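You operate a simulated robot arm through the tools that you are given. There is no shell and no other tool. Be economical: measure what you need, move in short steps, check, and stop when the job is done.

You run a simulated two-armed robot. Do the job below in one go: nothing can be reset, and whatever is moved stays where it is left.

JOB
Scour the coated muller, then give the teal and orange pots one stroke each.
Fine: scour in the pot that SCOURS most until CRUSH shows 150 G or more, no more strokes than it takes; muller back on its stand. Set down upright: muller.

The check looks at the end state, three seconds after you hand in, the way a careful person would. Anything else that was tipped, shoved, dropped, spilled or broken makes it a failure.

ROBOT AND FRAMES
Two 7-joint arms with two-finger parallel grippers on one trunk, on a base that drives. Base frame: it is fixed to the floor where the robot stands at the start and does not move with it; the origin is under the middle of the robot, x ahead of it, y to its left, z up; the surface under the hand at the start is at about z = 0.908. Lengths are in m, angles in rad, forces in N, time in s.
The left shoulder is at the start at [0.057, 0.182, 1.164], the right one opposite. With the tool pointing down near the work surface each hand reaches from about 0.28 to 0.74 m from the robot's upright axis, wherever it stands, measured 20 degrees to its own side. Places, roughly: black crushing pot [0.5, 0.7, 1]; blue crushing pot [0.5, -0.2, 1]; cream crushing pot [0.5, 0, 1]; muller stand [0.5, 0.2, 1]; orange crushing pot [0.5, 0.9, 1]; teal crushing pot [0.5, 0.5, 1]. Payload 3.91 kg a hand.
The tool frame of a hand sits at the grasp point between the pads (the TCP): z along the fingers, y along the line on which they close. The tips reach 0.03 m beyond it. Largest opening 0.11 m; finger width 0.02, thickness 0.01; the body of the gripper, 0.048 by 0.112 m, starts 0.055 m behind the TCP.
Orientation is told as [roll, pitch, yaw] about the base's x, y, z axes, in that order, counted from this pose: with the fingers straight down and closing along the base's y, the tool's x points along the base's -x, its y along +y and its z along -z.

CONTROLS
- The arms move only by the tool step_arm. It takes "left_steps", "right_steps" or both (then of equal length, played together; a hand with none holds still); each is a list of rows, each an object of numbers (a shift or turn left out is 0, a gripper value left out holds the last): "x", "y", "z": the shift along the base's x, y, z in m; "wx", "wy", "wz": the turn, a rotation vector about the base's x, y, z in rad; "claw": the opening, from 0 (shut) to 1 (fully open). In form: [{"x": .., "y": .., "z": .., "wx": .., "wy": .., "wz": .., "claw": ..}, ...]. A call has 1 to 10 rows; each row shifts and turns the commanded pose from where the row before left it. Each row takes 0.2 s and may step no farther than 0.05 m and 0.15 rad from the row before; otherwise, or with a gripper value out of range, the whole call is refused. Where a pose cannot be reached the arm comes as near as it can. A force on the tool above 40 N (or 10 N above the force at the start of the call, whichever is more), or a blocked arm, ends the call early, and 0.2 s more pass. Each finger travels about 0.072 m/s and halts on what it meets, pressing with about 32 N; the grip force reading is that of the motor and also rises with nothing between the fingers. The clock runs only during rows and for 0.2 s after the last one: add rows that do not move to give the fingers time. The reply holds the time, the measured pose of the TCP, the force on the tool along the base axes, the opening and the grip force, in the units named above and with some noise, with the torque about the TCP (base axes, N m) and any sound that the robot's microphone picked up.
- Cameras (640 x 400 px; columns grow to the right, rows downward): "scene" is now at [0.189, 0.0304, 1.3696]; the picture's right is [0.33, -0.94, 0.00], its down [-0.42, -0.15, -0.90] and it looks along [0.85, 0.29, -0.44] (base axes); focal length 214 px, centre (320, 200). "left" rides on the left gripper at [0.072, -0.017, -0.103] in its tool frame; the picture's right is [0.23, 0.97, 0.00], its down [-0.76, 0.18, -0.62] and it looks along [-0.61, 0.14, 0.78] (tool axes); focal length 222 px, centre (320, 200). "right" rides on the right gripper at [0.072, 0.017, -0.103] in its tool frame; the picture's right is [-0.23, 0.97, 0.00], its down [-0.76, -0.18, -0.62] and it looks along [-0.61, -0.14, 0.78] (tool axes); focal length 222 px, centre (320, 200).
- get_image(camera): a new picture of that camera. No time passes.
- slide_trunk(by): slides the trunk up (or, below 0, down) by that many m; the arms and the scene camera ride with it, the base frame stays. It gives what a move gives, with no picture.
- roll_base(legs): drives the robot by 1 to 6 legs, each [ahead, left, turn to the left] in m, m and rad, along the robot's own axes; the way and the turn of a leg run together, so that a leg with both is an arc; at most 1.5 m and 3.142 rad a leg. The arms and the cameras ride along, it lands a little off, and it stops where it bumps. It gives what a move gives.
- turn_head(pan, tilt): turns the head with the scene camera to pan (to the left, within 1.396 rad either way) and tilt (down, from -0.506 to 1.204), counted from straight ahead of the robot. It gives what a move gives.
- point_at(camera, pixels): for up to 12 pixels [column, row] of the newest picture of that camera ("zoom" is the newest enlarged one), the place [x, y, z] in the base frame of the surface seen there, good to about 0.003 m. No time passes.
- zoom(camera, box): a new picture of the part [left, top, right, bottom] of that camera's present view, enlarged. No time passes.
- hand_in(): hands the job in; it is judged then, once.

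Keep the steps short. Do not move on a guess: measure, check each grasp and each placing, and mend mistakes. In all there are 80 turns and 62 pictures (those below and enlarged ones count). Leave the grippers open and the arms clear of the work at the hand-in unless told otherwise, and finish with a single line.

The tools are called as name(argument=value, ...) on one line, values as JSON. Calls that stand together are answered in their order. step_arm: Moves the arms, as the interface text tells. Its arguments: {"type":"object","properties":{"left_steps":{"type":"array"},"right_steps":{"type":"array"}},"required":[]} The other tools are called the same way: slide_trunk (by) slides the trunk up or down; roll_base (legs) drives the base; turn_head (pan, tilt) turns the head that bears the scene camera; get_image (camera) takes a picture; point_at (camera, pixels) gives the place of the surface under pixels of a picture; zoom (camera, box) takes an enlarged picture of a part of a camera's view; hand_in () hands the job in.

At the start:

```text
time_s: 0.0
left_tool_pos: [0.4041, 0.4202, 1.2018]
left_orientation: [-0.001, 0.0, 0.0]
left_ft_force: [-0.1, 0.3, -0.7]
left_ft_torque: [0.01, -0.04, -0.03]
left_finger_gap: 0.1098
left_grip_force: 0.0
right_tool_pos: [0.3618, 0.0443, 1.3079]
right_orientation: [0.0, 0.0, 0.0]
right_ft_force: [0.2, 0.6, 0.8]
right_ft_torque: [0.0, 0.02, 0.02]
right_finger_gap: 0.1099
right_grip_force: 0.0
trunk travel left (down, up): [-0.425, 0.089]
robot x, y, heading: [-0.0038, -0.0005, -0.001]
head pan, tilt: [0.335, 0.459]
```

scene: 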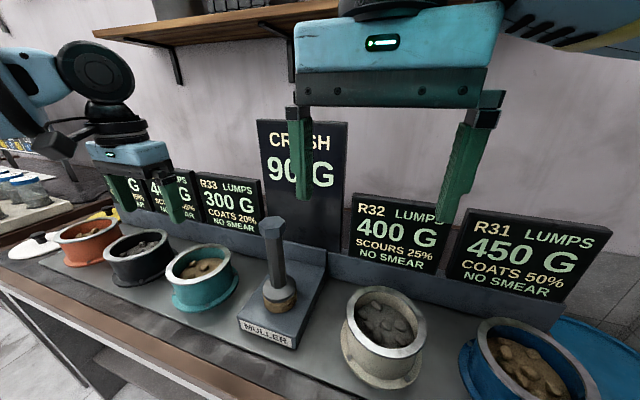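
right: 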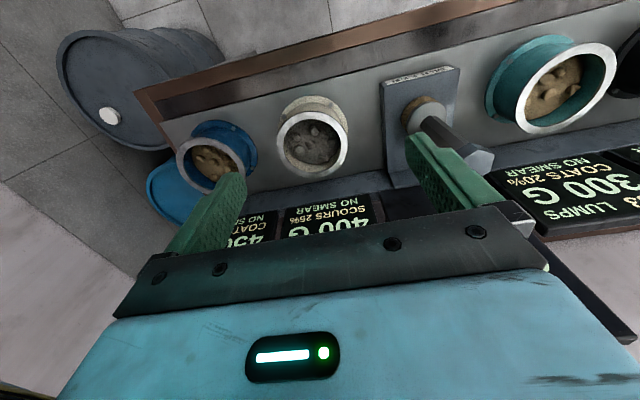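
left: 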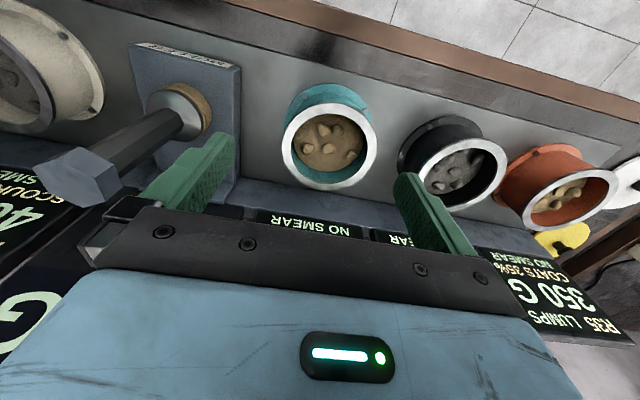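

I see the CRUSH 90 G sign, the muller on its stand, and signs for each pot. The black and orange signs are partly hidden, so I'll zoom in on them and on the left camera's view.

zoom(camera="scene", box=[40, 150, 280, 300])

zoom(camera="scene", box=[220, 110, 640, 400])

point_at(camera="scene", pixels=[[273, 222], [280, 290], [302, 330], [378, 318], [382, 295], [200, 268], [140, 246], [85, 232], [350, 330], [425, 325], [290, 180], [320, 370]])

```text
2.67 times, centred on (160, 225) of scene
```

zoom: 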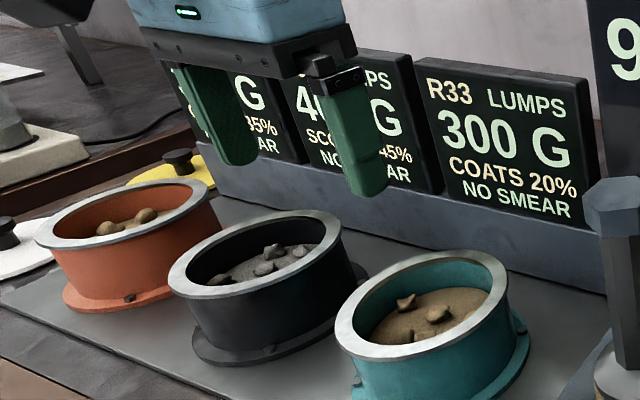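

```text
1.38 times, centred on (430, 255) of scene
```

zoom: 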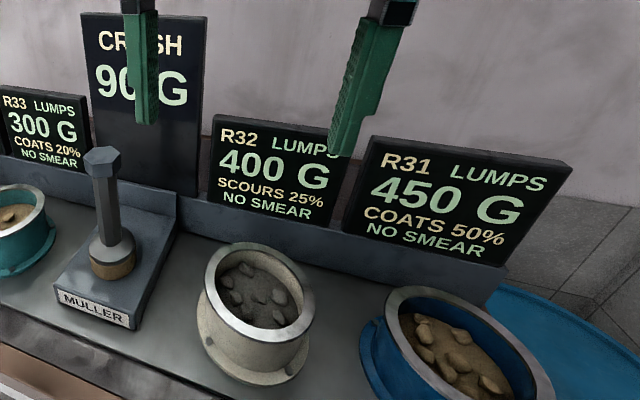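

```text
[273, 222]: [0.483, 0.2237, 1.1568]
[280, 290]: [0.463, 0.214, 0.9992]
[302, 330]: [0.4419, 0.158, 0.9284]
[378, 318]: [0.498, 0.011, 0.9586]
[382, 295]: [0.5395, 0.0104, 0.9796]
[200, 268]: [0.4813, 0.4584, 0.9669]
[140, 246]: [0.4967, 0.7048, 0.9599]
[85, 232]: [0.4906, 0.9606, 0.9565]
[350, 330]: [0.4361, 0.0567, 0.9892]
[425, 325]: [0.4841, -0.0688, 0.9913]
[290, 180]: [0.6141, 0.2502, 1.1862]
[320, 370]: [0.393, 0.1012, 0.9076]
```

Black's sign reads SCOURS 45%, against cream's 25%, so black is the pot to scour in. I'll move the right arm aside and raise the left so both signs and the muller are clear.

step_arm(right_steps=[{"y": -0.05}, {"y": -0.05}, {"y": -0.05}, {"y": -0.05}, {"y": -0.05}, {"y": -0.05}], left_steps=[{"z": 0.05}, {"z": 0.05}, {"z": 0.0}, {"z": 0.0}, {"z": 0.0}, {"z": 0.0}])

roll_base(legs=[[0, 0.4, 0]])

turn_head(pan=0.0, tilt=0.5)

get_image(camera="scene")

```text
time_s: 1.4
left_tool_pos: [0.4038, 0.4177, 1.3032]
left_orientation: [0.002, -0.001, -0.001]
left_ft_force: [-0.7, 0.4, -0.2]
left_ft_torque: [0.01, -0.01, 0.03]
left_finger_gap: 0.11
left_grip_force: 0.1
right_tool_pos: [0.363, -0.2569, 1.3085]
right_orientation: [0.002, -0.002, -0.001]
right_ft_force: [0.2, 0.9, 0.0]
right_ft_torque: [0.02, 0.0, 0.0]
right_finger_gap: 0.1098
right_grip_force: 0.0
trunk travel left (down, up): [-0.425, 0.089]
robot x, y, heading: [0.0007, -0.0003, 0.005]
head pan, tilt: [0.335, 0.459]
```

```text
time_s: 5.4
left_tool_pos: [0.4051, 0.8144, 1.3025]
left_orientation: [0.0, -0.001, -0.002]
left_ft_force: [-0.7, -0.1, -0.4]
left_ft_torque: [0.0, -0.02, 0.02]
left_finger_gap: 0.1101
left_grip_force: 0.0
right_tool_pos: [0.3629, 0.1404, 1.3078]
right_orientation: [0.0, -0.001, -0.002]
right_ft_force: [0.4, -0.3, 0.4]
right_ft_torque: [0.02, -0.01, -0.04]
right_finger_gap: 0.1101
right_grip_force: 0.2
trunk travel left (down, up): [-0.425, 0.089]
robot x, y, heading: [0.0005, 0.3962, 0.0]
head pan, tilt: [0.335, 0.459]
```

```text
time_s: 6.2
left_tool_pos: [0.4051, 0.8167, 1.3029]
left_orientation: [-0.001, 0.0, -0.003]
left_ft_force: [0.3, -0.1, -0.3]
left_ft_torque: [-0.01, 0.01, -0.03]
left_finger_gap: 0.1101
left_grip_force: 0.0
right_tool_pos: [0.3624, 0.1394, 1.3071]
right_orientation: [0.0, 0.001, -0.001]
right_ft_force: [0.3, 0.1, -0.2]
right_ft_torque: [0.0, 0.05, 0.0]
right_finger_gap: 0.1098
right_grip_force: 0.0
trunk travel left (down, up): [-0.425, 0.089]
robot x, y, heading: [-0.0031, 0.395, -0.001]
head pan, tilt: [0.0, 0.499]
```

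```text
56 pictures are left
```

scene: 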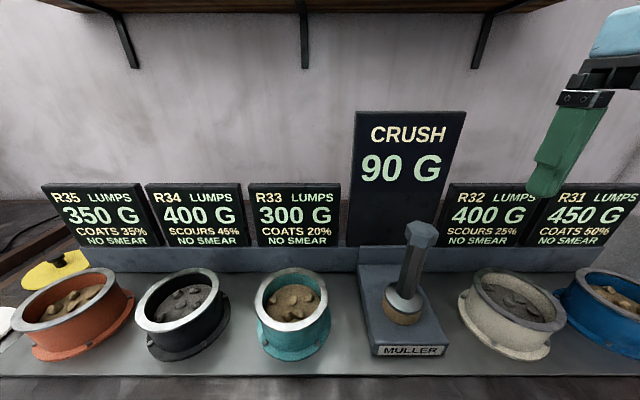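

All the signs are now readable: black SCOURS 45%, CRUSH 90 G. Next I'll measure the muller, stand and pot rims, with a closer look.

zoom(camera="scene", box=[340, 210, 460, 370])

point_at(camera="scene", pixels=[[423, 228], [405, 233], [439, 236], [420, 242], [413, 262], [408, 285], [403, 298], [388, 309], [422, 311], [403, 322], [403, 335], [370, 300]])

point_at(camera="scene", pixels=[[138, 310], [216, 288], [182, 270], [185, 330], [185, 300], [258, 300], [327, 296], [290, 270], [295, 328], [290, 302], [75, 300], [15, 322]])

point_at(camera="scene", pixels=[[134, 286], [75, 272], [75, 321], [190, 292], [165, 305], [280, 295], [302, 298], [345, 345], [200, 265], [320, 5], [400, 355], [405, 150]])

```text
2.50 times, centred on (400, 290) of scene
```

zoom: 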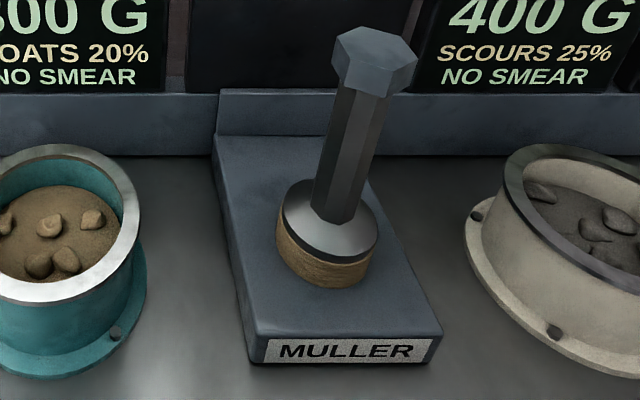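

```text
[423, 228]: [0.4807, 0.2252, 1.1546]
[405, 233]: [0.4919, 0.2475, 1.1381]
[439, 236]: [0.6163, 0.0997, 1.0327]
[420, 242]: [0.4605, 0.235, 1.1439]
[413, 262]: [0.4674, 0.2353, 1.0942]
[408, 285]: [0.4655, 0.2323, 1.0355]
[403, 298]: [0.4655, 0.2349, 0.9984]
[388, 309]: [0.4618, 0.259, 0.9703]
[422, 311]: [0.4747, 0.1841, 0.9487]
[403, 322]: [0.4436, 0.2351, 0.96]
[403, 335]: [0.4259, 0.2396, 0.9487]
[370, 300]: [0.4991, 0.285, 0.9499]
```

```text
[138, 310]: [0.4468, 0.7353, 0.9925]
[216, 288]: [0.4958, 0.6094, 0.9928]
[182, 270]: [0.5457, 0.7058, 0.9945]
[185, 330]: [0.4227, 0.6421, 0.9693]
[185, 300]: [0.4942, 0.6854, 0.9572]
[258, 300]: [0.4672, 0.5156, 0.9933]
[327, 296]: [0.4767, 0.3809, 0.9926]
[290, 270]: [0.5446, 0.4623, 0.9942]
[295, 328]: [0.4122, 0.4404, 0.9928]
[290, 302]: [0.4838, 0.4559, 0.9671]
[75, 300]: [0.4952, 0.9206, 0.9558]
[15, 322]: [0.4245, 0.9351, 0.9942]
```

```text
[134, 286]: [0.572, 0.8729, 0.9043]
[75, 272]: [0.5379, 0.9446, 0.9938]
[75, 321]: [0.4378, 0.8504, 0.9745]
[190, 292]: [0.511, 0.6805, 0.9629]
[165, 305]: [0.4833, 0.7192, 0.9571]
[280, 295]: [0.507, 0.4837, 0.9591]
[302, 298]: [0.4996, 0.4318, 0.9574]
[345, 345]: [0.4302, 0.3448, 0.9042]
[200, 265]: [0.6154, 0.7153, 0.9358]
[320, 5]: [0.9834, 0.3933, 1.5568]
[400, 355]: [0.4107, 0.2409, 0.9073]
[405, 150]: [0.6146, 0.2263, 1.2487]
```

The muller axis is near (0.48, 0.23). Its hex head spans z ≈ 1.125–1.155, it stands at z 0.949, and the pot rims are at 0.993. I'll move the right arm away and bring the left over toward the muller.

step_arm(right_steps=[{"y": -0.05}, {"y": -0.05}, {"y": -0.05}, {"y": -0.05}, {"y": -0.05}, {"y": -0.05}, {}, {}, {}, {}], left_steps=[{"y": -0.05}, {"y": -0.05}, {"y": -0.05}, {"y": -0.05}, {"y": -0.05}, {"y": -0.05}, {"y": -0.05}, {"y": -0.05}, {"y": -0.03, "x": 0.02}, {"x": 0.03, "y": -0.02}])

get_image(camera="left")

```text
time_s: 8.4
left_tool_pos: [0.416, 0.5517, 1.2748]
left_orientation: [-0.001, 0.0, -0.001]
left_ft_force: [-0.3, 0.4, -0.2]
left_ft_torque: [0.0, 0.03, -0.01]
left_finger_gap: 0.11
left_grip_force: 0.0
left hand out of reach, approached as far as the arm can: row 6, 7, 8, 9, 10
right_tool_pos: [0.4288, -0.1133, 1.2292]
right_orientation: [0.0, 0.0, -0.003]
right_ft_force: [-0.4, 0.1, 0.3]
right_ft_torque: [0.05, 0.03, 0.01]
right_finger_gap: 0.1099
right_grip_force: 0.0
right hand out of reach, approached as far as the arm can: row 1, 2, 3, 4, 5, 6
trunk travel left (down, up): [-0.425, 0.089]
robot x, y, heading: [0.0004, 0.3955, -0.004]
head pan, tilt: [0.0, 0.499]
```

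```text
54 pictures are left
```

left: 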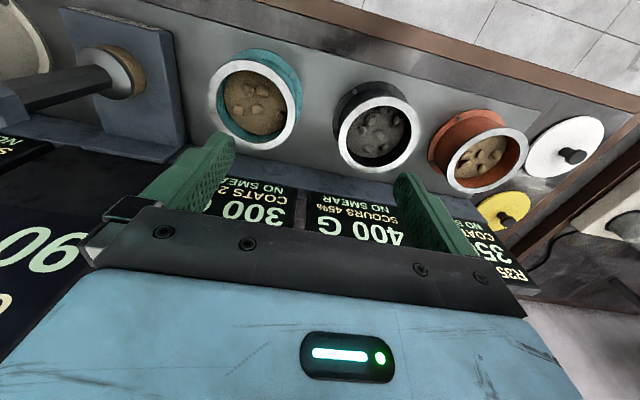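

The left hand can't reach that far inward at this height, so I'll drive the base back right to put the muller in the left arm's comfortable zone.

roll_base(legs=[[0, -0.35, 0]])

get_image(camera="left")

get_image(camera="scene")

```text
time_s: 12.1
left_tool_pos: [0.4142, 0.2018, 1.2753]
left_orientation: [0.0, 0.001, -0.002]
left_ft_force: [-0.3, -0.2, -0.9]
left_ft_torque: [0.01, -0.01, 0.02]
left_finger_gap: 0.1099
left_grip_force: 0.0
right_tool_pos: [0.4279, -0.4655, 1.2307]
right_orientation: [-0.001, -0.001, -0.001]
right_ft_force: [0.0, -0.1, -0.2]
right_ft_torque: [-0.02, 0.0, 0.02]
right_finger_gap: 0.1101
right_grip_force: 0.1
trunk travel left (down, up): [-0.425, 0.089]
robot x, y, heading: [-0.003, 0.0453, -0.001]
head pan, tilt: [0.0, 0.499]
```

```text
53 pictures are left
```

left: 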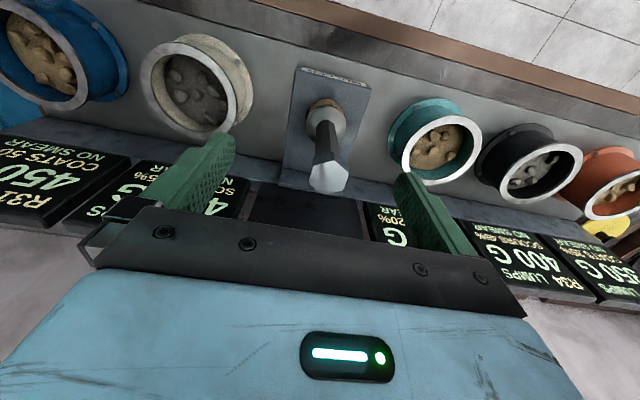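

```text
52 pictures are left
```

scene: 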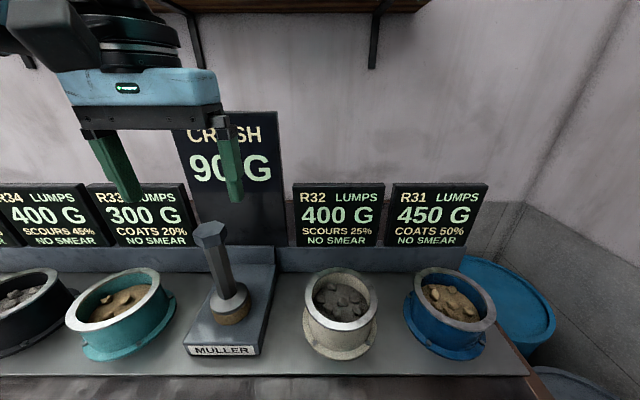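

The muller now sits between the fingers in the left view, its head near (330, 178). I'll zoom in for the hex orientation and position.

zoom(camera="left", box=[280, 90, 380, 200])

point_at(camera="left", pixels=[[330, 180], [312, 180], [347, 178], [330, 166], [330, 190], [324, 158]])

point_at(camera="scene", pixels=[[208, 229], [195, 233], [222, 231], [212, 242], [220, 272], [228, 298], [233, 312]])

```text
3.64 times, centred on (330, 145) of left
```

zoom: 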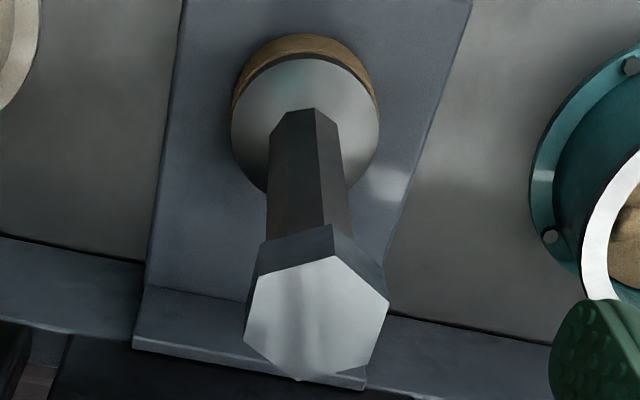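

```text
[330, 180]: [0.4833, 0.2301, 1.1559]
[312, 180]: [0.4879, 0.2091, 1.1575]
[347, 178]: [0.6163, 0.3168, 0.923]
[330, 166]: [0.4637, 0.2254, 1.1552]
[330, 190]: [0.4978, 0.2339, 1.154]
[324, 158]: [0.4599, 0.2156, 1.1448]
```

```text
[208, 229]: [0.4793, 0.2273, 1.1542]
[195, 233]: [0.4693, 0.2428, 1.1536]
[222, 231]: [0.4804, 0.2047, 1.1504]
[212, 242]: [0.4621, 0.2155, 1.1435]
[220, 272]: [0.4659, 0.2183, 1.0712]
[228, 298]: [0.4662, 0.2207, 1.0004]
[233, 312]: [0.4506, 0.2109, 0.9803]
```

I'll measure the hex vertices just inside the edges in the zoom picture, to get the centre and the flat direction.

point_at(camera="zoom", pixels=[[262, 281], [332, 262], [383, 300], [368, 358], [299, 374], [250, 338], [316, 319]])

```text
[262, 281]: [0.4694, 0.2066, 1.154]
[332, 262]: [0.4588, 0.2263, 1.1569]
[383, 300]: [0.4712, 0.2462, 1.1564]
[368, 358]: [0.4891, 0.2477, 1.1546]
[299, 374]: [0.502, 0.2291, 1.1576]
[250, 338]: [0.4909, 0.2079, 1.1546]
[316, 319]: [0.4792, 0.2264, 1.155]
```

The hex centre is (0.480, 0.2275), top z 1.155, with flats facing ±y at a yaw of about +0.065. I'll align above it first.

step_arm(left_steps=[{"x": 0.033, "y": 0.013, "wz": 0.065}, {"x": 0.033, "y": 0.013}, {"z": -0.03}, {}])

```text
time_s: 13.1
left_tool_pos: [0.4754, 0.2347, 1.2424]
left_orientation: [0.0, 0.002, 0.066]
left_ft_force: [-0.9, -0.4, -0.8]
left_ft_torque: [-0.02, -0.02, 0.02]
left_finger_gap: 0.11
left_grip_force: 0.0
left hand out of reach, approached as far as the arm can: row 1, 2
right_tool_pos: [0.428, -0.4661, 1.2307]
right_orientation: [0.0, -0.002, -0.001]
right_ft_force: [-0.4, -0.4, -0.5]
right_ft_torque: [0.04, 0.0, 0.02]
right_finger_gap: 0.1098
right_grip_force: 0.0
trunk travel left (down, up): [-0.425, 0.089]
robot x, y, heading: [-0.0009, 0.0444, 0.001]
head pan, tilt: [0.0, 0.499]
```

The arm is near its upper reach limit here, so I'll raise the trunk 0.08 to get comfortable headroom, then come back down.

slide_trunk(by=0.08)

step_arm(left_steps=[{"z": -0.05}, {"x": 0.005, "y": -0.007, "z": -0.03}, {}])

```text
time_s: 14.3
left_tool_pos: [0.443, 0.2349, 1.3695]
left_orientation: [-0.007, -0.106, 0.064]
left_ft_force: [0.2, 0.3, -1.0]
left_ft_torque: [0.0, 0.0, 0.04]
left_finger_gap: 0.11
left_grip_force: 0.0
right_tool_pos: [0.4284, -0.4651, 1.3105]
right_orientation: [0.0, 0.003, -0.002]
right_ft_force: [1.1, 1.2, 0.0]
right_ft_torque: [0.01, -0.01, 0.0]
right_finger_gap: 0.1101
right_grip_force: 0.1
trunk travel left (down, up): [-0.505, 0.009]
robot x, y, heading: [0.0021, 0.0432, -0.002]
head pan, tilt: [0.0, 0.499]
```

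```text
time_s: 15.1
left_tool_pos: [0.4467, 0.2273, 1.2915]
left_orientation: [-0.006, -0.112, 0.064]
left_ft_force: [-0.3, 0.7, -0.2]
left_ft_torque: [0.03, -0.04, 0.0]
left_finger_gap: 0.1099
left_grip_force: 0.0
right_tool_pos: [0.4269, -0.4635, 1.311]
right_orientation: [0.0, -0.002, -0.002]
right_ft_force: [0.0, -0.4, 0.5]
right_ft_torque: [0.0, -0.04, -0.01]
right_finger_gap: 0.1101
right_grip_force: 0.1
trunk travel left (down, up): [-0.505, 0.009]
robot x, y, heading: [-0.0013, 0.0451, 0.004]
head pan, tilt: [0.0, 0.499]
```

The hand pitched by −0.11 during the slide. I'll level it, shift to the muller axis and come a little lower.

step_arm(left_steps=[{"wy": 0.11, "wx": 0.006, "z": -0.03}, {"x": 0.033, "z": -0.03}, {}])

get_image(camera="left")

```text
time_s: 15.9
left_tool_pos: [0.4789, 0.2284, 1.233]
left_orientation: [0.006, -0.004, 0.064]
left_ft_force: [-0.3, -0.9, 0.4]
left_ft_torque: [-0.01, 0.01, -0.01]
left_finger_gap: 0.1101
left_grip_force: 0.1
right_tool_pos: [0.4261, -0.4664, 1.3133]
right_orientation: [0.0, -0.004, -0.001]
right_ft_force: [-2.0, 0.0, 0.8]
right_ft_torque: [-0.01, 0.02, 0.0]
right_finger_gap: 0.11
right_grip_force: 0.1
trunk travel left (down, up): [-0.505, 0.009]
robot x, y, heading: [-0.0017, 0.0465, -0.003]
head pan, tilt: [0.0, 0.499]
```

```text
50 pictures are left
```

left: 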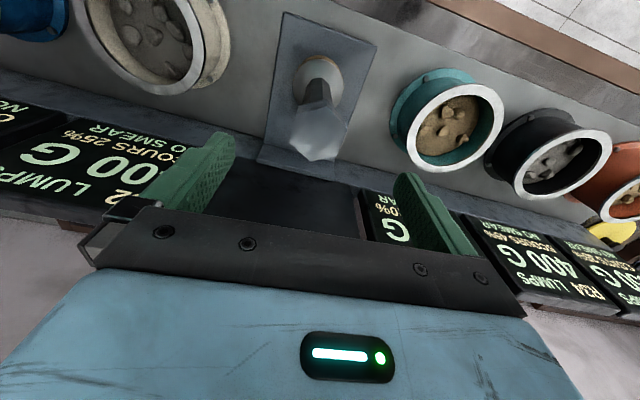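

It's aligned over the head at (0.479, 0.228). Next I'll descend to z ≈ 1.137 with the claw open.

step_arm(left_steps=[{"z": -0.04}, {"z": -0.04}, {"z": -0.016, "x": 0.001}, {}])

get_image(camera="left")

```text
time_s: 16.9
left_tool_pos: [0.4821, 0.2285, 1.1341]
left_orientation: [0.005, -0.002, 0.061]
left_ft_force: [0.2, -0.7, 0.0]
left_ft_torque: [0.01, 0.01, 0.03]
left_finger_gap: 0.1098
left_grip_force: 0.1
right_tool_pos: [0.4264, -0.4653, 1.3116]
right_orientation: [0.001, -0.001, -0.003]
right_ft_force: [-0.4, -0.1, -0.1]
right_ft_torque: [-0.01, -0.05, 0.01]
right_finger_gap: 0.1099
right_grip_force: 0.0
trunk travel left (down, up): [-0.505, 0.009]
robot x, y, heading: [0.0041, 0.0471, 0.002]
head pan, tilt: [0.0, 0.499]
```

```text
49 pictures are left
```

left: 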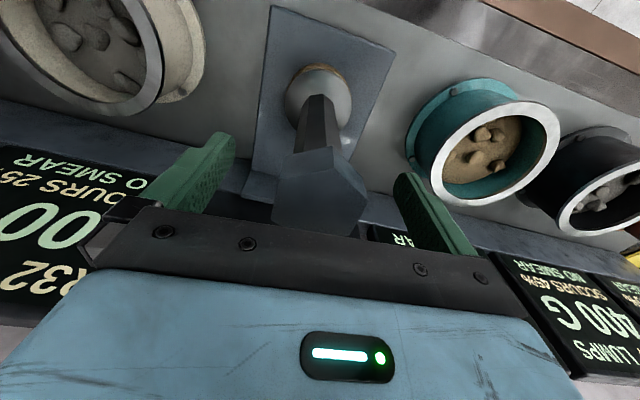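

The head is centred between the fingers, so I'll close the claw with time to settle.

step_arm(left_steps=[{"claw": 0.3}, {"claw": 0.3}, {"claw": 0.3}, {"claw": 0.0}, {"claw": 0.0}, {"claw": 0.0}])

```text
time_s: 18.3
left_tool_pos: [0.4819, 0.2283, 1.1347]
left_orientation: [0.005, -0.001, 0.063]
left_ft_force: [0.1, -1.6, 0.6]
left_ft_torque: [-0.18, 0.02, -0.01]
left_finger_gap: 0.0476
left_grip_force: 31.8
right_tool_pos: [0.4271, -0.465, 1.3117]
right_orientation: [0.001, -0.001, -0.002]
right_ft_force: [0.2, 0.2, -1.1]
right_ft_torque: [-0.02, 0.03, -0.03]
right_finger_gap: 0.1103
right_grip_force: 0.1
trunk travel left (down, up): [-0.505, 0.009]
robot x, y, heading: [0.0005, 0.0455, 0.001]
head pan, tilt: [0.0, 0.499]
```

The fingers hold at a gap of 0.0476 with 32 N of grip. I'll lift 0.10 and check that the muller hangs upright.

step_arm(left_steps=[{"z": 0.02}, {"z": 0.03}, {"z": 0.03}, {"z": 0.02}, {}])

get_image(camera="scene")

```text
time_s: 19.5
left_tool_pos: [0.4819, 0.2276, 1.2353]
left_orientation: [0.005, -0.001, 0.064]
left_ft_force: [0.0, -0.1, -5.1]
left_ft_torque: [0.0, -0.03, -0.02]
left_finger_gap: 0.0475
left_grip_force: 31.5
right_tool_pos: [0.4277, -0.4661, 1.3116]
right_orientation: [0.0, -0.001, -0.001]
right_ft_force: [0.3, 0.6, -0.4]
right_ft_torque: [0.02, 0.01, -0.03]
right_finger_gap: 0.1101
right_grip_force: 0.0
trunk travel left (down, up): [-0.505, 0.009]
robot x, y, heading: [0.002, 0.0444, -0.005]
head pan, tilt: [0.0, 0.499]
```

```text
48 pictures are left
```

scene: 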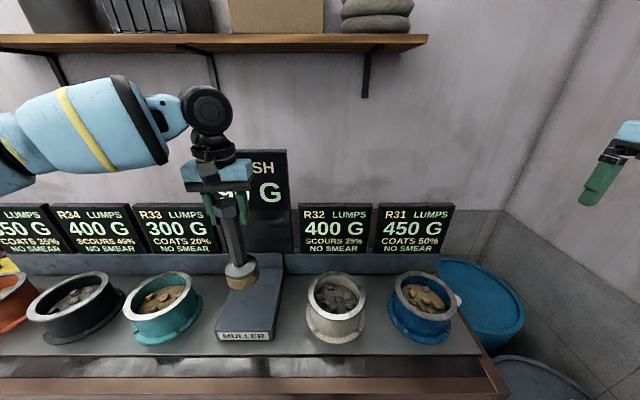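

The muller is held upright, with a weight of 5 N and its bottom at z ≈ 1.05, above the 0.993 rims. I'll drive left so the hand comes over the black pot, then pan to look.

roll_base(legs=[[0, 0.445, 0]])

turn_head(pan=0.15, tilt=0.6)

get_image(camera="scene")

get_image(camera="left")

```text
time_s: 23.9
left_tool_pos: [0.4836, 0.6706, 1.2341]
left_orientation: [0.005, -0.001, 0.065]
left_ft_force: [-0.2, -0.7, -5.8]
left_ft_torque: [-0.02, -0.01, -0.02]
left_finger_gap: 0.0473
left_grip_force: 31.9
right_tool_pos: [0.4277, -0.0227, 1.3118]
right_orientation: [0.001, -0.001, -0.004]
right_ft_force: [-0.4, 0.0, -0.5]
right_ft_torque: [0.0, 0.01, 0.02]
right_finger_gap: 0.11
right_grip_force: 0.0
trunk travel left (down, up): [-0.505, 0.009]
robot x, y, heading: [0.0005, 0.4868, 0.001]
head pan, tilt: [0.0, 0.499]
```

```text
time_s: 24.6
left_tool_pos: [0.484, 0.6715, 1.2352]
left_orientation: [0.004, -0.001, 0.064]
left_ft_force: [0.4, -0.1, -5.4]
left_ft_torque: [0.01, -0.04, 0.01]
left_finger_gap: 0.0475
left_grip_force: 32.2
right_tool_pos: [0.4288, -0.0222, 1.3108]
right_orientation: [0.0, -0.001, -0.003]
right_ft_force: [0.0, 0.9, -0.8]
right_ft_torque: [-0.01, 0.02, 0.02]
right_finger_gap: 0.1099
right_grip_force: 0.0
trunk travel left (down, up): [-0.505, 0.009]
robot x, y, heading: [-0.0009, 0.4896, -0.007]
head pan, tilt: [0.15, 0.6]
```

```text
47 pictures are left
```

scene: 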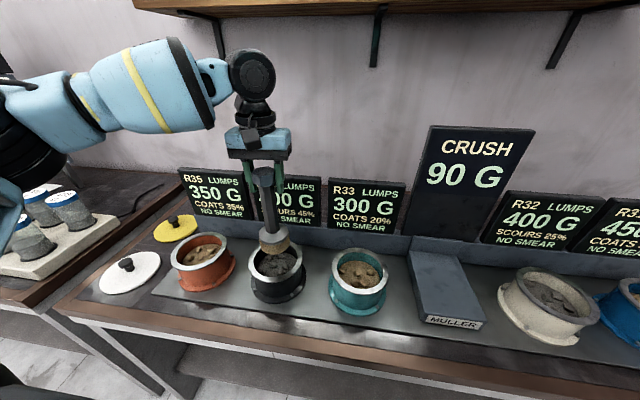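

```text
46 pictures are left
```

left: 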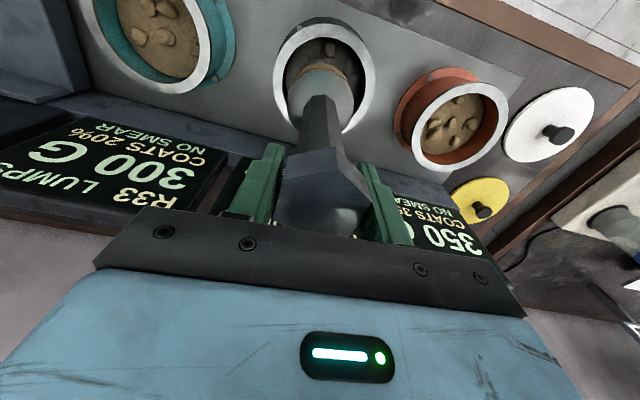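

Now I'll measure the black rim precisely from the left view, plus the orange and teal rims.

point_at(camera="left", pixels=[[279, 90], [287, 50], [325, 29], [358, 50], [369, 85], [354, 120], [327, 48], [417, 125], [450, 90], [499, 100], [490, 145], [445, 163]])

zoom(camera="scene", box=[200, 200, 340, 330])

```text
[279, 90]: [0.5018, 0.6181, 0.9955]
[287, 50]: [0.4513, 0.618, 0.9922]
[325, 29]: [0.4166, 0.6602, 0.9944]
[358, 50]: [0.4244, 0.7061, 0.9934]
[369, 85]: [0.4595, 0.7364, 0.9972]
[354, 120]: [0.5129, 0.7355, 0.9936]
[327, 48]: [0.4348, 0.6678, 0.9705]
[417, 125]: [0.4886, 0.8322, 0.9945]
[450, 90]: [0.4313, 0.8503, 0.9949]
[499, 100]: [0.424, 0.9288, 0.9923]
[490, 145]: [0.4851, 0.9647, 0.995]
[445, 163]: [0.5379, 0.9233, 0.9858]
```

```text
3.08 times, centred on (270, 265) of scene
```

zoom: 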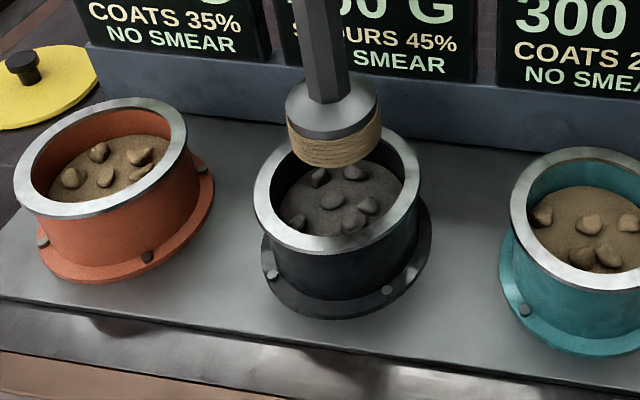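

The black centre is about (0.480, 0.678). I'll shift the hand by (−0.002, +0.0075) and lower the muller bottom to just above the lumps.

step_arm(left_steps=[{"x": -0.002, "y": 0.0075}, {}, {"z": -0.03}, {"z": -0.025}, {}])

zoom(camera="scene", box=[200, 120, 540, 330])

```text
time_s: 25.8
left_tool_pos: [0.482, 0.6782, 1.1809]
left_orientation: [0.006, -0.003, 0.065]
left_ft_force: [0.9, -0.2, -5.1]
left_ft_torque: [-0.02, 0.0, 0.01]
left_finger_gap: 0.0476
left_grip_force: 31.3
right_tool_pos: [0.4282, -0.0225, 1.3113]
right_orientation: [-0.001, -0.002, -0.002]
right_ft_force: [-0.1, 0.2, -1.0]
right_ft_torque: [-0.04, 0.01, 0.04]
right_finger_gap: 0.11
right_grip_force: 0.0
trunk travel left (down, up): [-0.505, 0.009]
robot x, y, heading: [0.0023, 0.487, -0.003]
head pan, tilt: [0.15, 0.6]
```

```text
1.88 times, centred on (370, 225) of scene
```

zoom: 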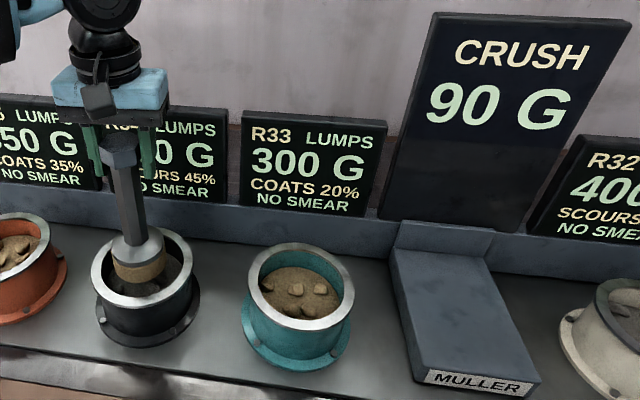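

It's centred over the black pot, bottom ≈ 0.995. I'll lower in small steps and watch the force.

step_arm(left_steps=[{"z": -0.015}, {"z": -0.01}, {"z": -0.005}, {"z": -0.005}, {}])

zoom(camera="scene", box=[200, 120, 540, 330])

```text
time_s: 27.0
left_tool_pos: [0.4797, 0.678, 1.1451]
left_orientation: [0.005, -0.002, 0.065]
left_ft_force: [-0.4, -0.9, -5.7]
left_ft_torque: [0.01, 0.0, 0.0]
left_finger_gap: 0.0475
left_grip_force: 32.1
right_tool_pos: [0.428, -0.022, 1.3112]
right_orientation: [0.001, -0.002, -0.001]
right_ft_force: [0.8, 0.6, -0.7]
right_ft_torque: [0.01, 0.02, -0.02]
right_finger_gap: 0.1098
right_grip_force: 0.1
trunk travel left (down, up): [-0.505, 0.009]
robot x, y, heading: [-0.0002, 0.4844, 0.002]
head pan, tilt: [0.15, 0.6]
```

```text
1.88 times, centred on (370, 225) of scene
```

zoom: 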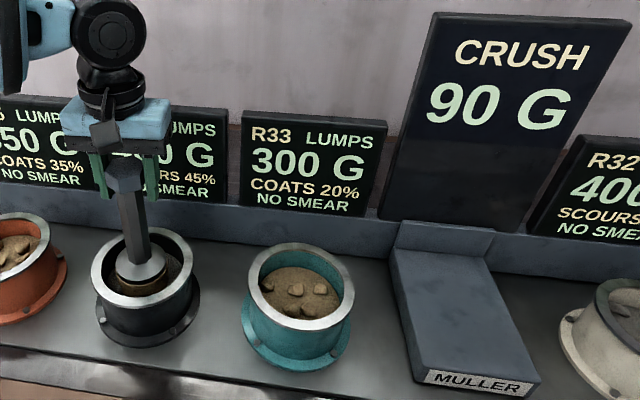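

No contact force yet, so I'll go on down in 3–4 mm steps.

step_arm(left_steps=[{"z": -0.004}, {"z": -0.003}, {"z": -0.003}, {}])

zoom(camera="scene", box=[200, 120, 540, 330])

```text
time_s: 28.0
left_tool_pos: [0.4821, 0.6784, 1.1354]
left_orientation: [0.005, -0.005, 0.064]
left_ft_force: [1.2, 0.6, 2.8]
left_ft_torque: [-0.21, -0.09, 0.02]
left_finger_gap: 0.0477
left_grip_force: 32.0
right_tool_pos: [0.4284, -0.0233, 1.3106]
right_orientation: [0.001, -0.002, -0.003]
right_ft_force: [-0.4, -0.4, -0.1]
right_ft_torque: [0.0, -0.03, -0.02]
right_finger_gap: 0.11
right_grip_force: 0.0
trunk travel left (down, up): [-0.505, 0.009]
robot x, y, heading: [0.0011, 0.4855, -0.001]
head pan, tilt: [0.15, 0.6]
```

```text
1.88 times, centred on (370, 225) of scene
```

zoom: 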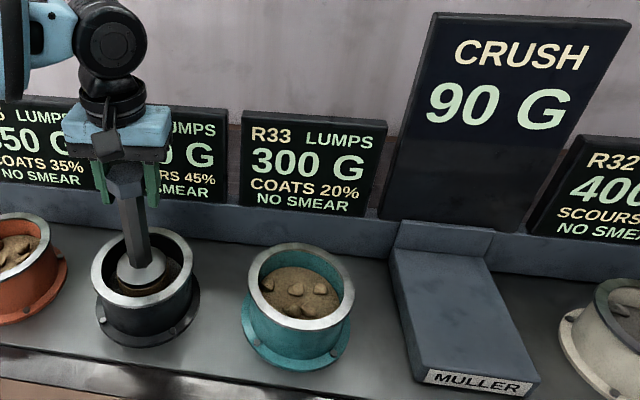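

Contact: the force changed by about +8 N and the signs are unchanged. I'll press a little more within the same downstroke.

step_arm(left_steps=[{"z": -0.002}, {"z": -0.002}, {}])

zoom(camera="scene", box=[200, 120, 540, 330])

```text
time_s: 28.8
left_tool_pos: [0.4812, 0.6775, 1.1323]
left_orientation: [0.005, -0.002, 0.065]
left_ft_force: [2.3, 0.6, 7.3]
left_ft_torque: [-0.19, -0.31, 0.07]
left_finger_gap: 0.0477
left_grip_force: 31.7
right_tool_pos: [0.4292, -0.0228, 1.3114]
right_orientation: [-0.001, -0.004, -0.003]
right_ft_force: [0.0, 0.1, 0.0]
right_ft_torque: [0.04, 0.01, -0.02]
right_finger_gap: 0.1098
right_grip_force: 0.1
trunk travel left (down, up): [-0.505, 0.009]
robot x, y, heading: [0.0034, 0.4911, 0.0]
head pan, tilt: [0.15, 0.6]
```

```text
1.88 times, centred on (370, 225) of scene
```

zoom: 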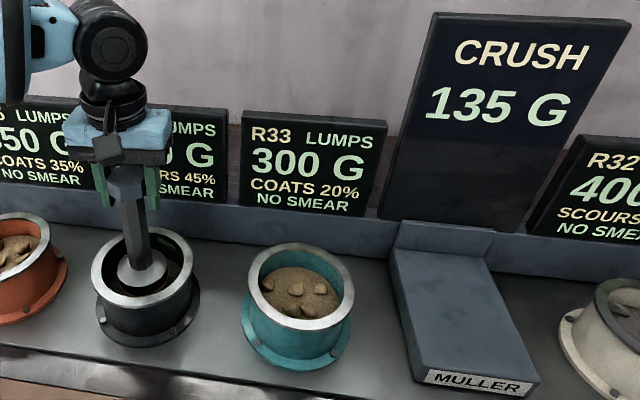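

CRUSH went from 90 to 135 G, so one stroke was made at about 12 N. I'll lift clear of the rim and check that it still reads 135.

step_arm(left_steps=[{"z": 0.03}, {"z": 0.03}, {"z": 0.02}, {}])

get_image(camera="scene")

```text
time_s: 29.8
left_tool_pos: [0.48, 0.6796, 1.2112]
left_orientation: [0.006, 0.001, 0.066]
left_ft_force: [-0.1, -0.7, -5.0]
left_ft_torque: [0.05, 0.0, 0.04]
left_finger_gap: 0.0474
left_grip_force: 32.0
right_tool_pos: [0.4296, -0.0223, 1.3109]
right_orientation: [0.001, 0.001, -0.002]
right_ft_force: [0.2, 0.9, 0.9]
right_ft_torque: [0.0, 0.0, 0.0]
right_finger_gap: 0.1099
right_grip_force: 0.1
trunk travel left (down, up): [-0.505, 0.009]
robot x, y, heading: [0.0005, 0.4861, -0.002]
head pan, tilt: [0.15, 0.6]
```

```text
40 pictures are left
```

scene: 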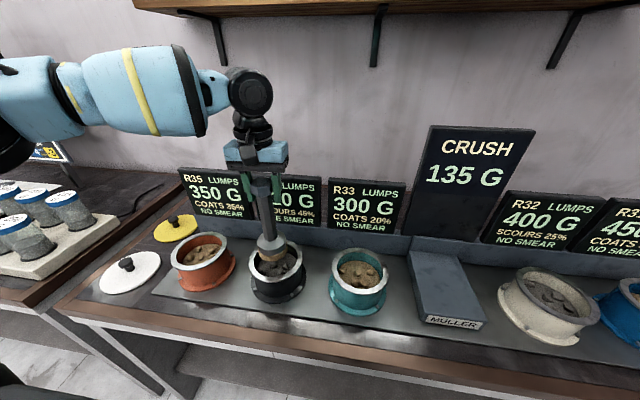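

CRUSH shows 135. The black sign's last line looks different ("…E SMEAR"), so I'll zoom in on it.

zoom(camera="scene", box=[230, 160, 340, 240])

get_image(camera="left")

```text
5.00 times, centred on (285, 200) of scene
```

zoom: 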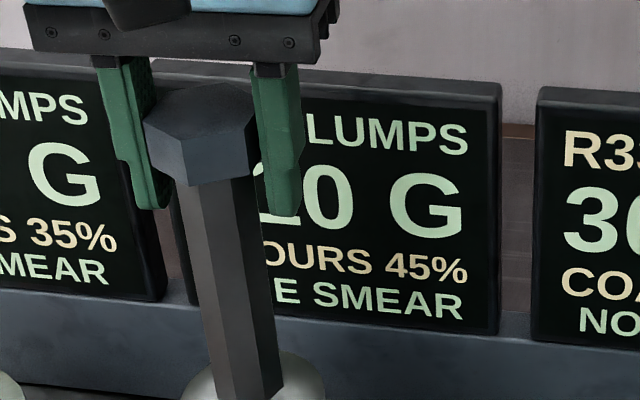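

```text
38 pictures are left
```

left: 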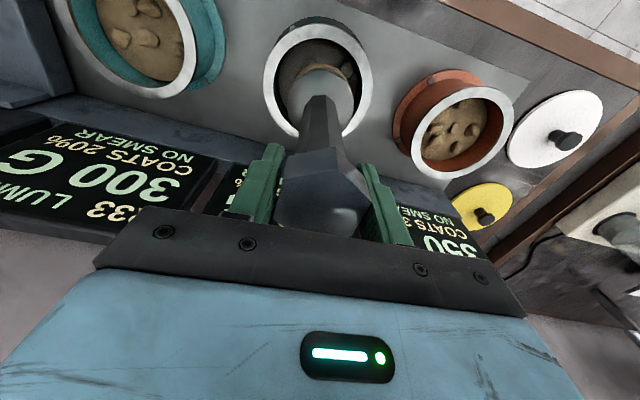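

The black lumps dropped and a smear was left, as a stroke would do. 135 is below 150, so I'll make a second stroke and lower to near contact.

step_arm(left_steps=[{"z": -0.03}, {"z": -0.03}, {"z": -0.01}, {"z": -0.004}, {"z": -0.003}, {}])

zoom(camera="scene", box=[200, 120, 540, 330])

```text
time_s: 31.2
left_tool_pos: [0.4814, 0.6792, 1.135]
left_orientation: [0.005, -0.003, 0.063]
left_ft_force: [2.1, 2.3, 4.3]
left_ft_torque: [0.2, -0.3, 0.03]
left_finger_gap: 0.0477
left_grip_force: 31.6
right_tool_pos: [0.4285, -0.0218, 1.3111]
right_orientation: [0.0, -0.001, -0.002]
right_ft_force: [-0.6, -1.0, 0.8]
right_ft_torque: [0.0, 0.0, 0.0]
right_finger_gap: 0.1098
right_grip_force: 0.1
trunk travel left (down, up): [-0.505, 0.009]
robot x, y, heading: [-0.0016, 0.4903, -0.0]
head pan, tilt: [0.15, 0.6]
```

```text
1.88 times, centred on (370, 225) of scene
```

zoom: 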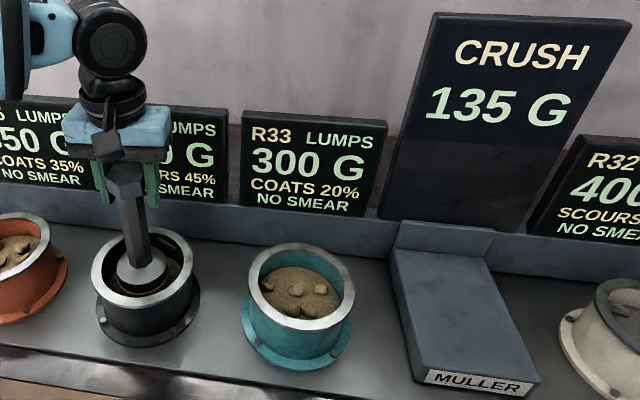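

Contact is at about +9.5 N and it still shows 135. I'll press 3–4 mm further.

step_arm(left_steps=[{"z": -0.002}, {"z": -0.002}, {}])

zoom(camera="scene", box=[200, 120, 540, 330])

```text
time_s: 32.0
left_tool_pos: [0.4818, 0.6769, 1.1303]
left_orientation: [0.005, -0.005, 0.066]
left_ft_force: [3.7, 3.6, 7.1]
left_ft_torque: [0.24, -0.58, 0.05]
left_finger_gap: 0.0475
left_grip_force: 31.8
right_tool_pos: [0.4292, -0.0232, 1.3106]
right_orientation: [0.001, -0.001, -0.002]
right_ft_force: [0.7, 0.1, 0.6]
right_ft_torque: [0.01, -0.02, -0.02]
right_finger_gap: 0.1099
right_grip_force: 0.1
trunk travel left (down, up): [-0.505, 0.009]
robot x, y, heading: [-0.0021, 0.4874, 0.001]
head pan, tilt: [0.15, 0.6]
```

```text
1.88 times, centred on (370, 225) of scene
```

zoom: 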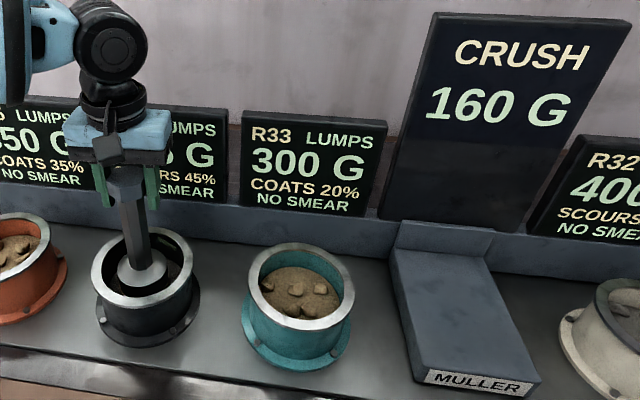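

CRUSH is 160 G after two strokes, so scouring is done. I'll lift to travel height and drive right over the teal pot.

step_arm(left_steps=[{"z": 0.035}, {"z": 0.035}, {"z": 0.032}, {}])

roll_base(legs=[[0, -0.227, 0]])

turn_head(pan=0.15, tilt=0.6)

get_image(camera="left")

get_image(camera="scene")

```text
time_s: 33.0
left_tool_pos: [0.4815, 0.6784, 1.2325]
left_orientation: [0.007, 0.0, 0.063]
left_ft_force: [-0.6, -0.5, -5.4]
left_ft_torque: [0.01, -0.01, 0.01]
left_finger_gap: 0.0476
left_grip_force: 31.7
right_tool_pos: [0.4288, -0.0217, 1.3108]
right_orientation: [-0.001, 0.001, -0.002]
right_ft_force: [0.7, -0.1, -0.6]
right_ft_torque: [-0.05, 0.02, -0.04]
right_finger_gap: 0.1099
right_grip_force: 0.1
trunk travel left (down, up): [-0.505, 0.009]
robot x, y, heading: [0.0016, 0.487, -0.005]
head pan, tilt: [0.15, 0.6]
```

```text
time_s: 35.6
left_tool_pos: [0.4819, 0.4556, 1.2338]
left_orientation: [0.007, -0.002, 0.068]
left_ft_force: [0.7, 0.7, -6.5]
left_ft_torque: [0.0, -0.02, 0.03]
left_finger_gap: 0.0476
left_grip_force: 32.3
right_tool_pos: [0.4292, -0.2451, 1.3114]
right_orientation: [0.0, -0.002, 0.0]
right_ft_force: [0.2, 0.2, -0.6]
right_ft_torque: [0.01, 0.01, -0.02]
right_finger_gap: 0.11
right_grip_force: 0.1
trunk travel left (down, up): [-0.505, 0.009]
robot x, y, heading: [-0.0021, 0.2649, -0.002]
head pan, tilt: [0.15, 0.6]
```

```text
time_s: 36.2
left_tool_pos: [0.4815, 0.4559, 1.2321]
left_orientation: [0.006, 0.002, 0.067]
left_ft_force: [0.1, -0.2, -5.7]
left_ft_torque: [0.02, -0.01, -0.01]
left_finger_gap: 0.0475
left_grip_force: 31.3
right_tool_pos: [0.4283, -0.2456, 1.3119]
right_orientation: [0.002, -0.002, 0.0]
right_ft_force: [-0.4, 0.5, -0.5]
right_ft_torque: [-0.03, 0.03, 0.0]
right_finger_gap: 0.11
right_grip_force: 0.1
trunk travel left (down, up): [-0.505, 0.009]
robot x, y, heading: [0.0037, 0.2614, -0.002]
head pan, tilt: [0.15, 0.6]
```

```text
35 pictures are left
```

left: 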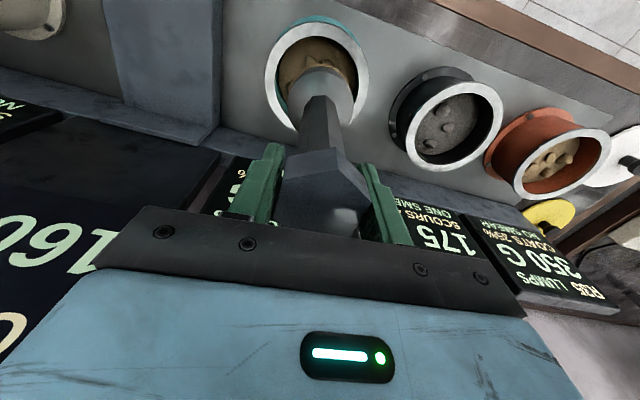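

```text
34 pictures are left
```

scene: 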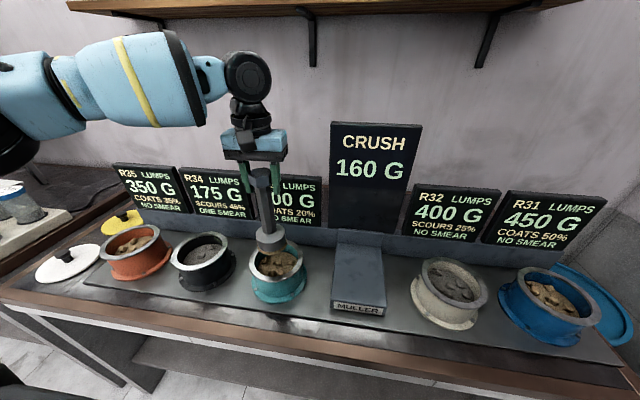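

Black reads 175 G (400−90−135), so exactly two strokes. Next I'll measure the teal rim from the left view.

point_at(camera="left", pixels=[[271, 90], [280, 50], [318, 29], [350, 48], [362, 85], [348, 122], [276, 110]])

```text
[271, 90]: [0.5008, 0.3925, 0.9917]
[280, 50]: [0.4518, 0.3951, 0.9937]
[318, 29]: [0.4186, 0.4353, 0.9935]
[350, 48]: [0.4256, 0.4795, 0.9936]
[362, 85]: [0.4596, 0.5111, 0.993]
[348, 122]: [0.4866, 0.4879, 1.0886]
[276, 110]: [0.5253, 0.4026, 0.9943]
```

The teal centre is about (0.482, 0.4515). I'll make a small correction and lower into the teal pot, just short of contact.

step_arm(left_steps=[{"x": 0.002, "y": -0.003}, {"z": -0.035}, {"z": -0.03}, {"z": -0.02}, {"z": -0.006}, {}])

get_image(camera="scene")

```text
time_s: 37.6
left_tool_pos: [0.4827, 0.4528, 1.14]
left_orientation: [0.006, 0.0, 0.066]
left_ft_force: [-0.3, 0.6, -1.0]
left_ft_torque: [-0.08, 0.07, -0.04]
left_finger_gap: 0.0474
left_grip_force: 31.9
right_tool_pos: [0.4288, -0.2469, 1.3106]
right_orientation: [0.0, -0.001, 0.0]
right_ft_force: [0.0, 0.0, -0.8]
right_ft_torque: [0.0, -0.01, -0.01]
right_finger_gap: 0.1101
right_grip_force: 0.1
trunk travel left (down, up): [-0.505, 0.009]
robot x, y, heading: [-0.001, 0.2614, -0.003]
head pan, tilt: [0.15, 0.6]
```

```text
33 pictures are left
```

scene: 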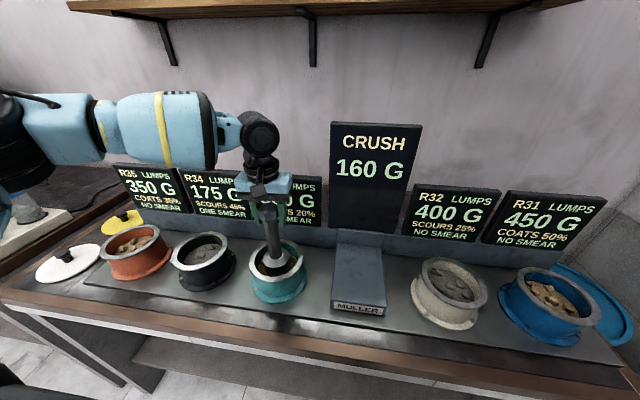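

There's light contact at about 4.5 N and still 160. I'll press further in 2 mm steps.

step_arm(left_steps=[{"z": -0.003}, {"z": -0.002}, {"z": -0.002}, {}])

get_image(camera="scene")

```text
time_s: 38.6
left_tool_pos: [0.4835, 0.4525, 1.1346]
left_orientation: [0.006, -0.003, 0.065]
left_ft_force: [-1.3, 0.2, 3.4]
left_ft_torque: [-0.19, 0.32, -0.05]
left_finger_gap: 0.0473
left_grip_force: 32.0
right_tool_pos: [0.4283, -0.2455, 1.3109]
right_orientation: [0.0, -0.001, -0.001]
right_ft_force: [0.0, 0.2, 0.1]
right_ft_torque: [0.0, -0.01, -0.01]
right_finger_gap: 0.1099
right_grip_force: 0.1
trunk travel left (down, up): [-0.505, 0.009]
robot x, y, heading: [0.0015, 0.2594, -0.002]
head pan, tilt: [0.15, 0.6]
```

```text
32 pictures are left
```

scene: 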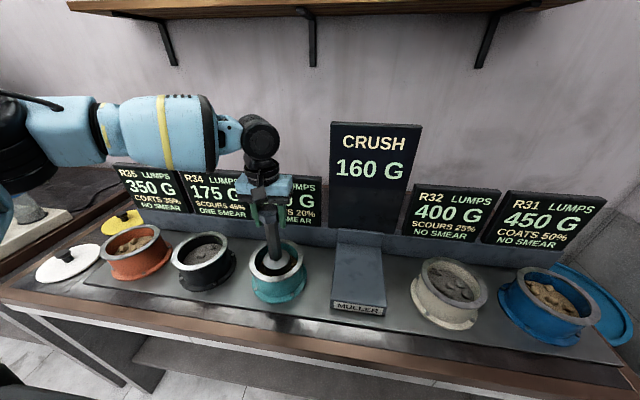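

About +9 N and still 160. I'll press 3 mm more.

step_arm(left_steps=[{"z": -0.002}, {"z": -0.002}, {}])

get_image(camera="scene")

```text
time_s: 39.4
left_tool_pos: [0.4832, 0.4523, 1.1311]
left_orientation: [0.005, -0.003, 0.066]
left_ft_force: [0.9, 0.1, 5.8]
left_ft_torque: [-0.48, 0.12, 0.02]
left_finger_gap: 0.0476
left_grip_force: 32.1
right_tool_pos: [0.4279, -0.2457, 1.3121]
right_orientation: [0.0, -0.003, 0.0]
right_ft_force: [-0.1, -0.7, 0.2]
right_ft_torque: [-0.01, -0.01, 0.0]
right_finger_gap: 0.1102
right_grip_force: 0.0
trunk travel left (down, up): [-0.505, 0.009]
robot x, y, heading: [0.0009, 0.2607, 0.0]
head pan, tilt: [0.15, 0.6]
```

```text
31 pictures are left
```

scene: 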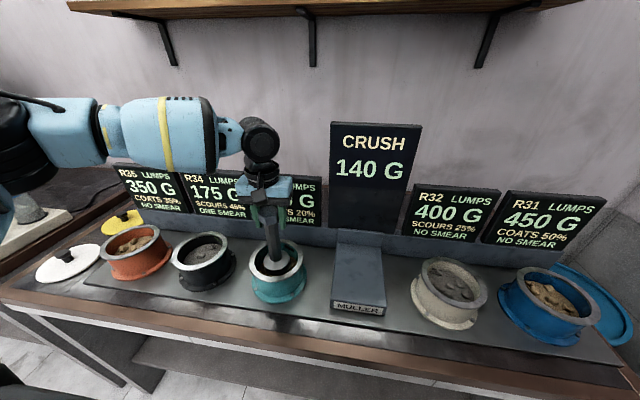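

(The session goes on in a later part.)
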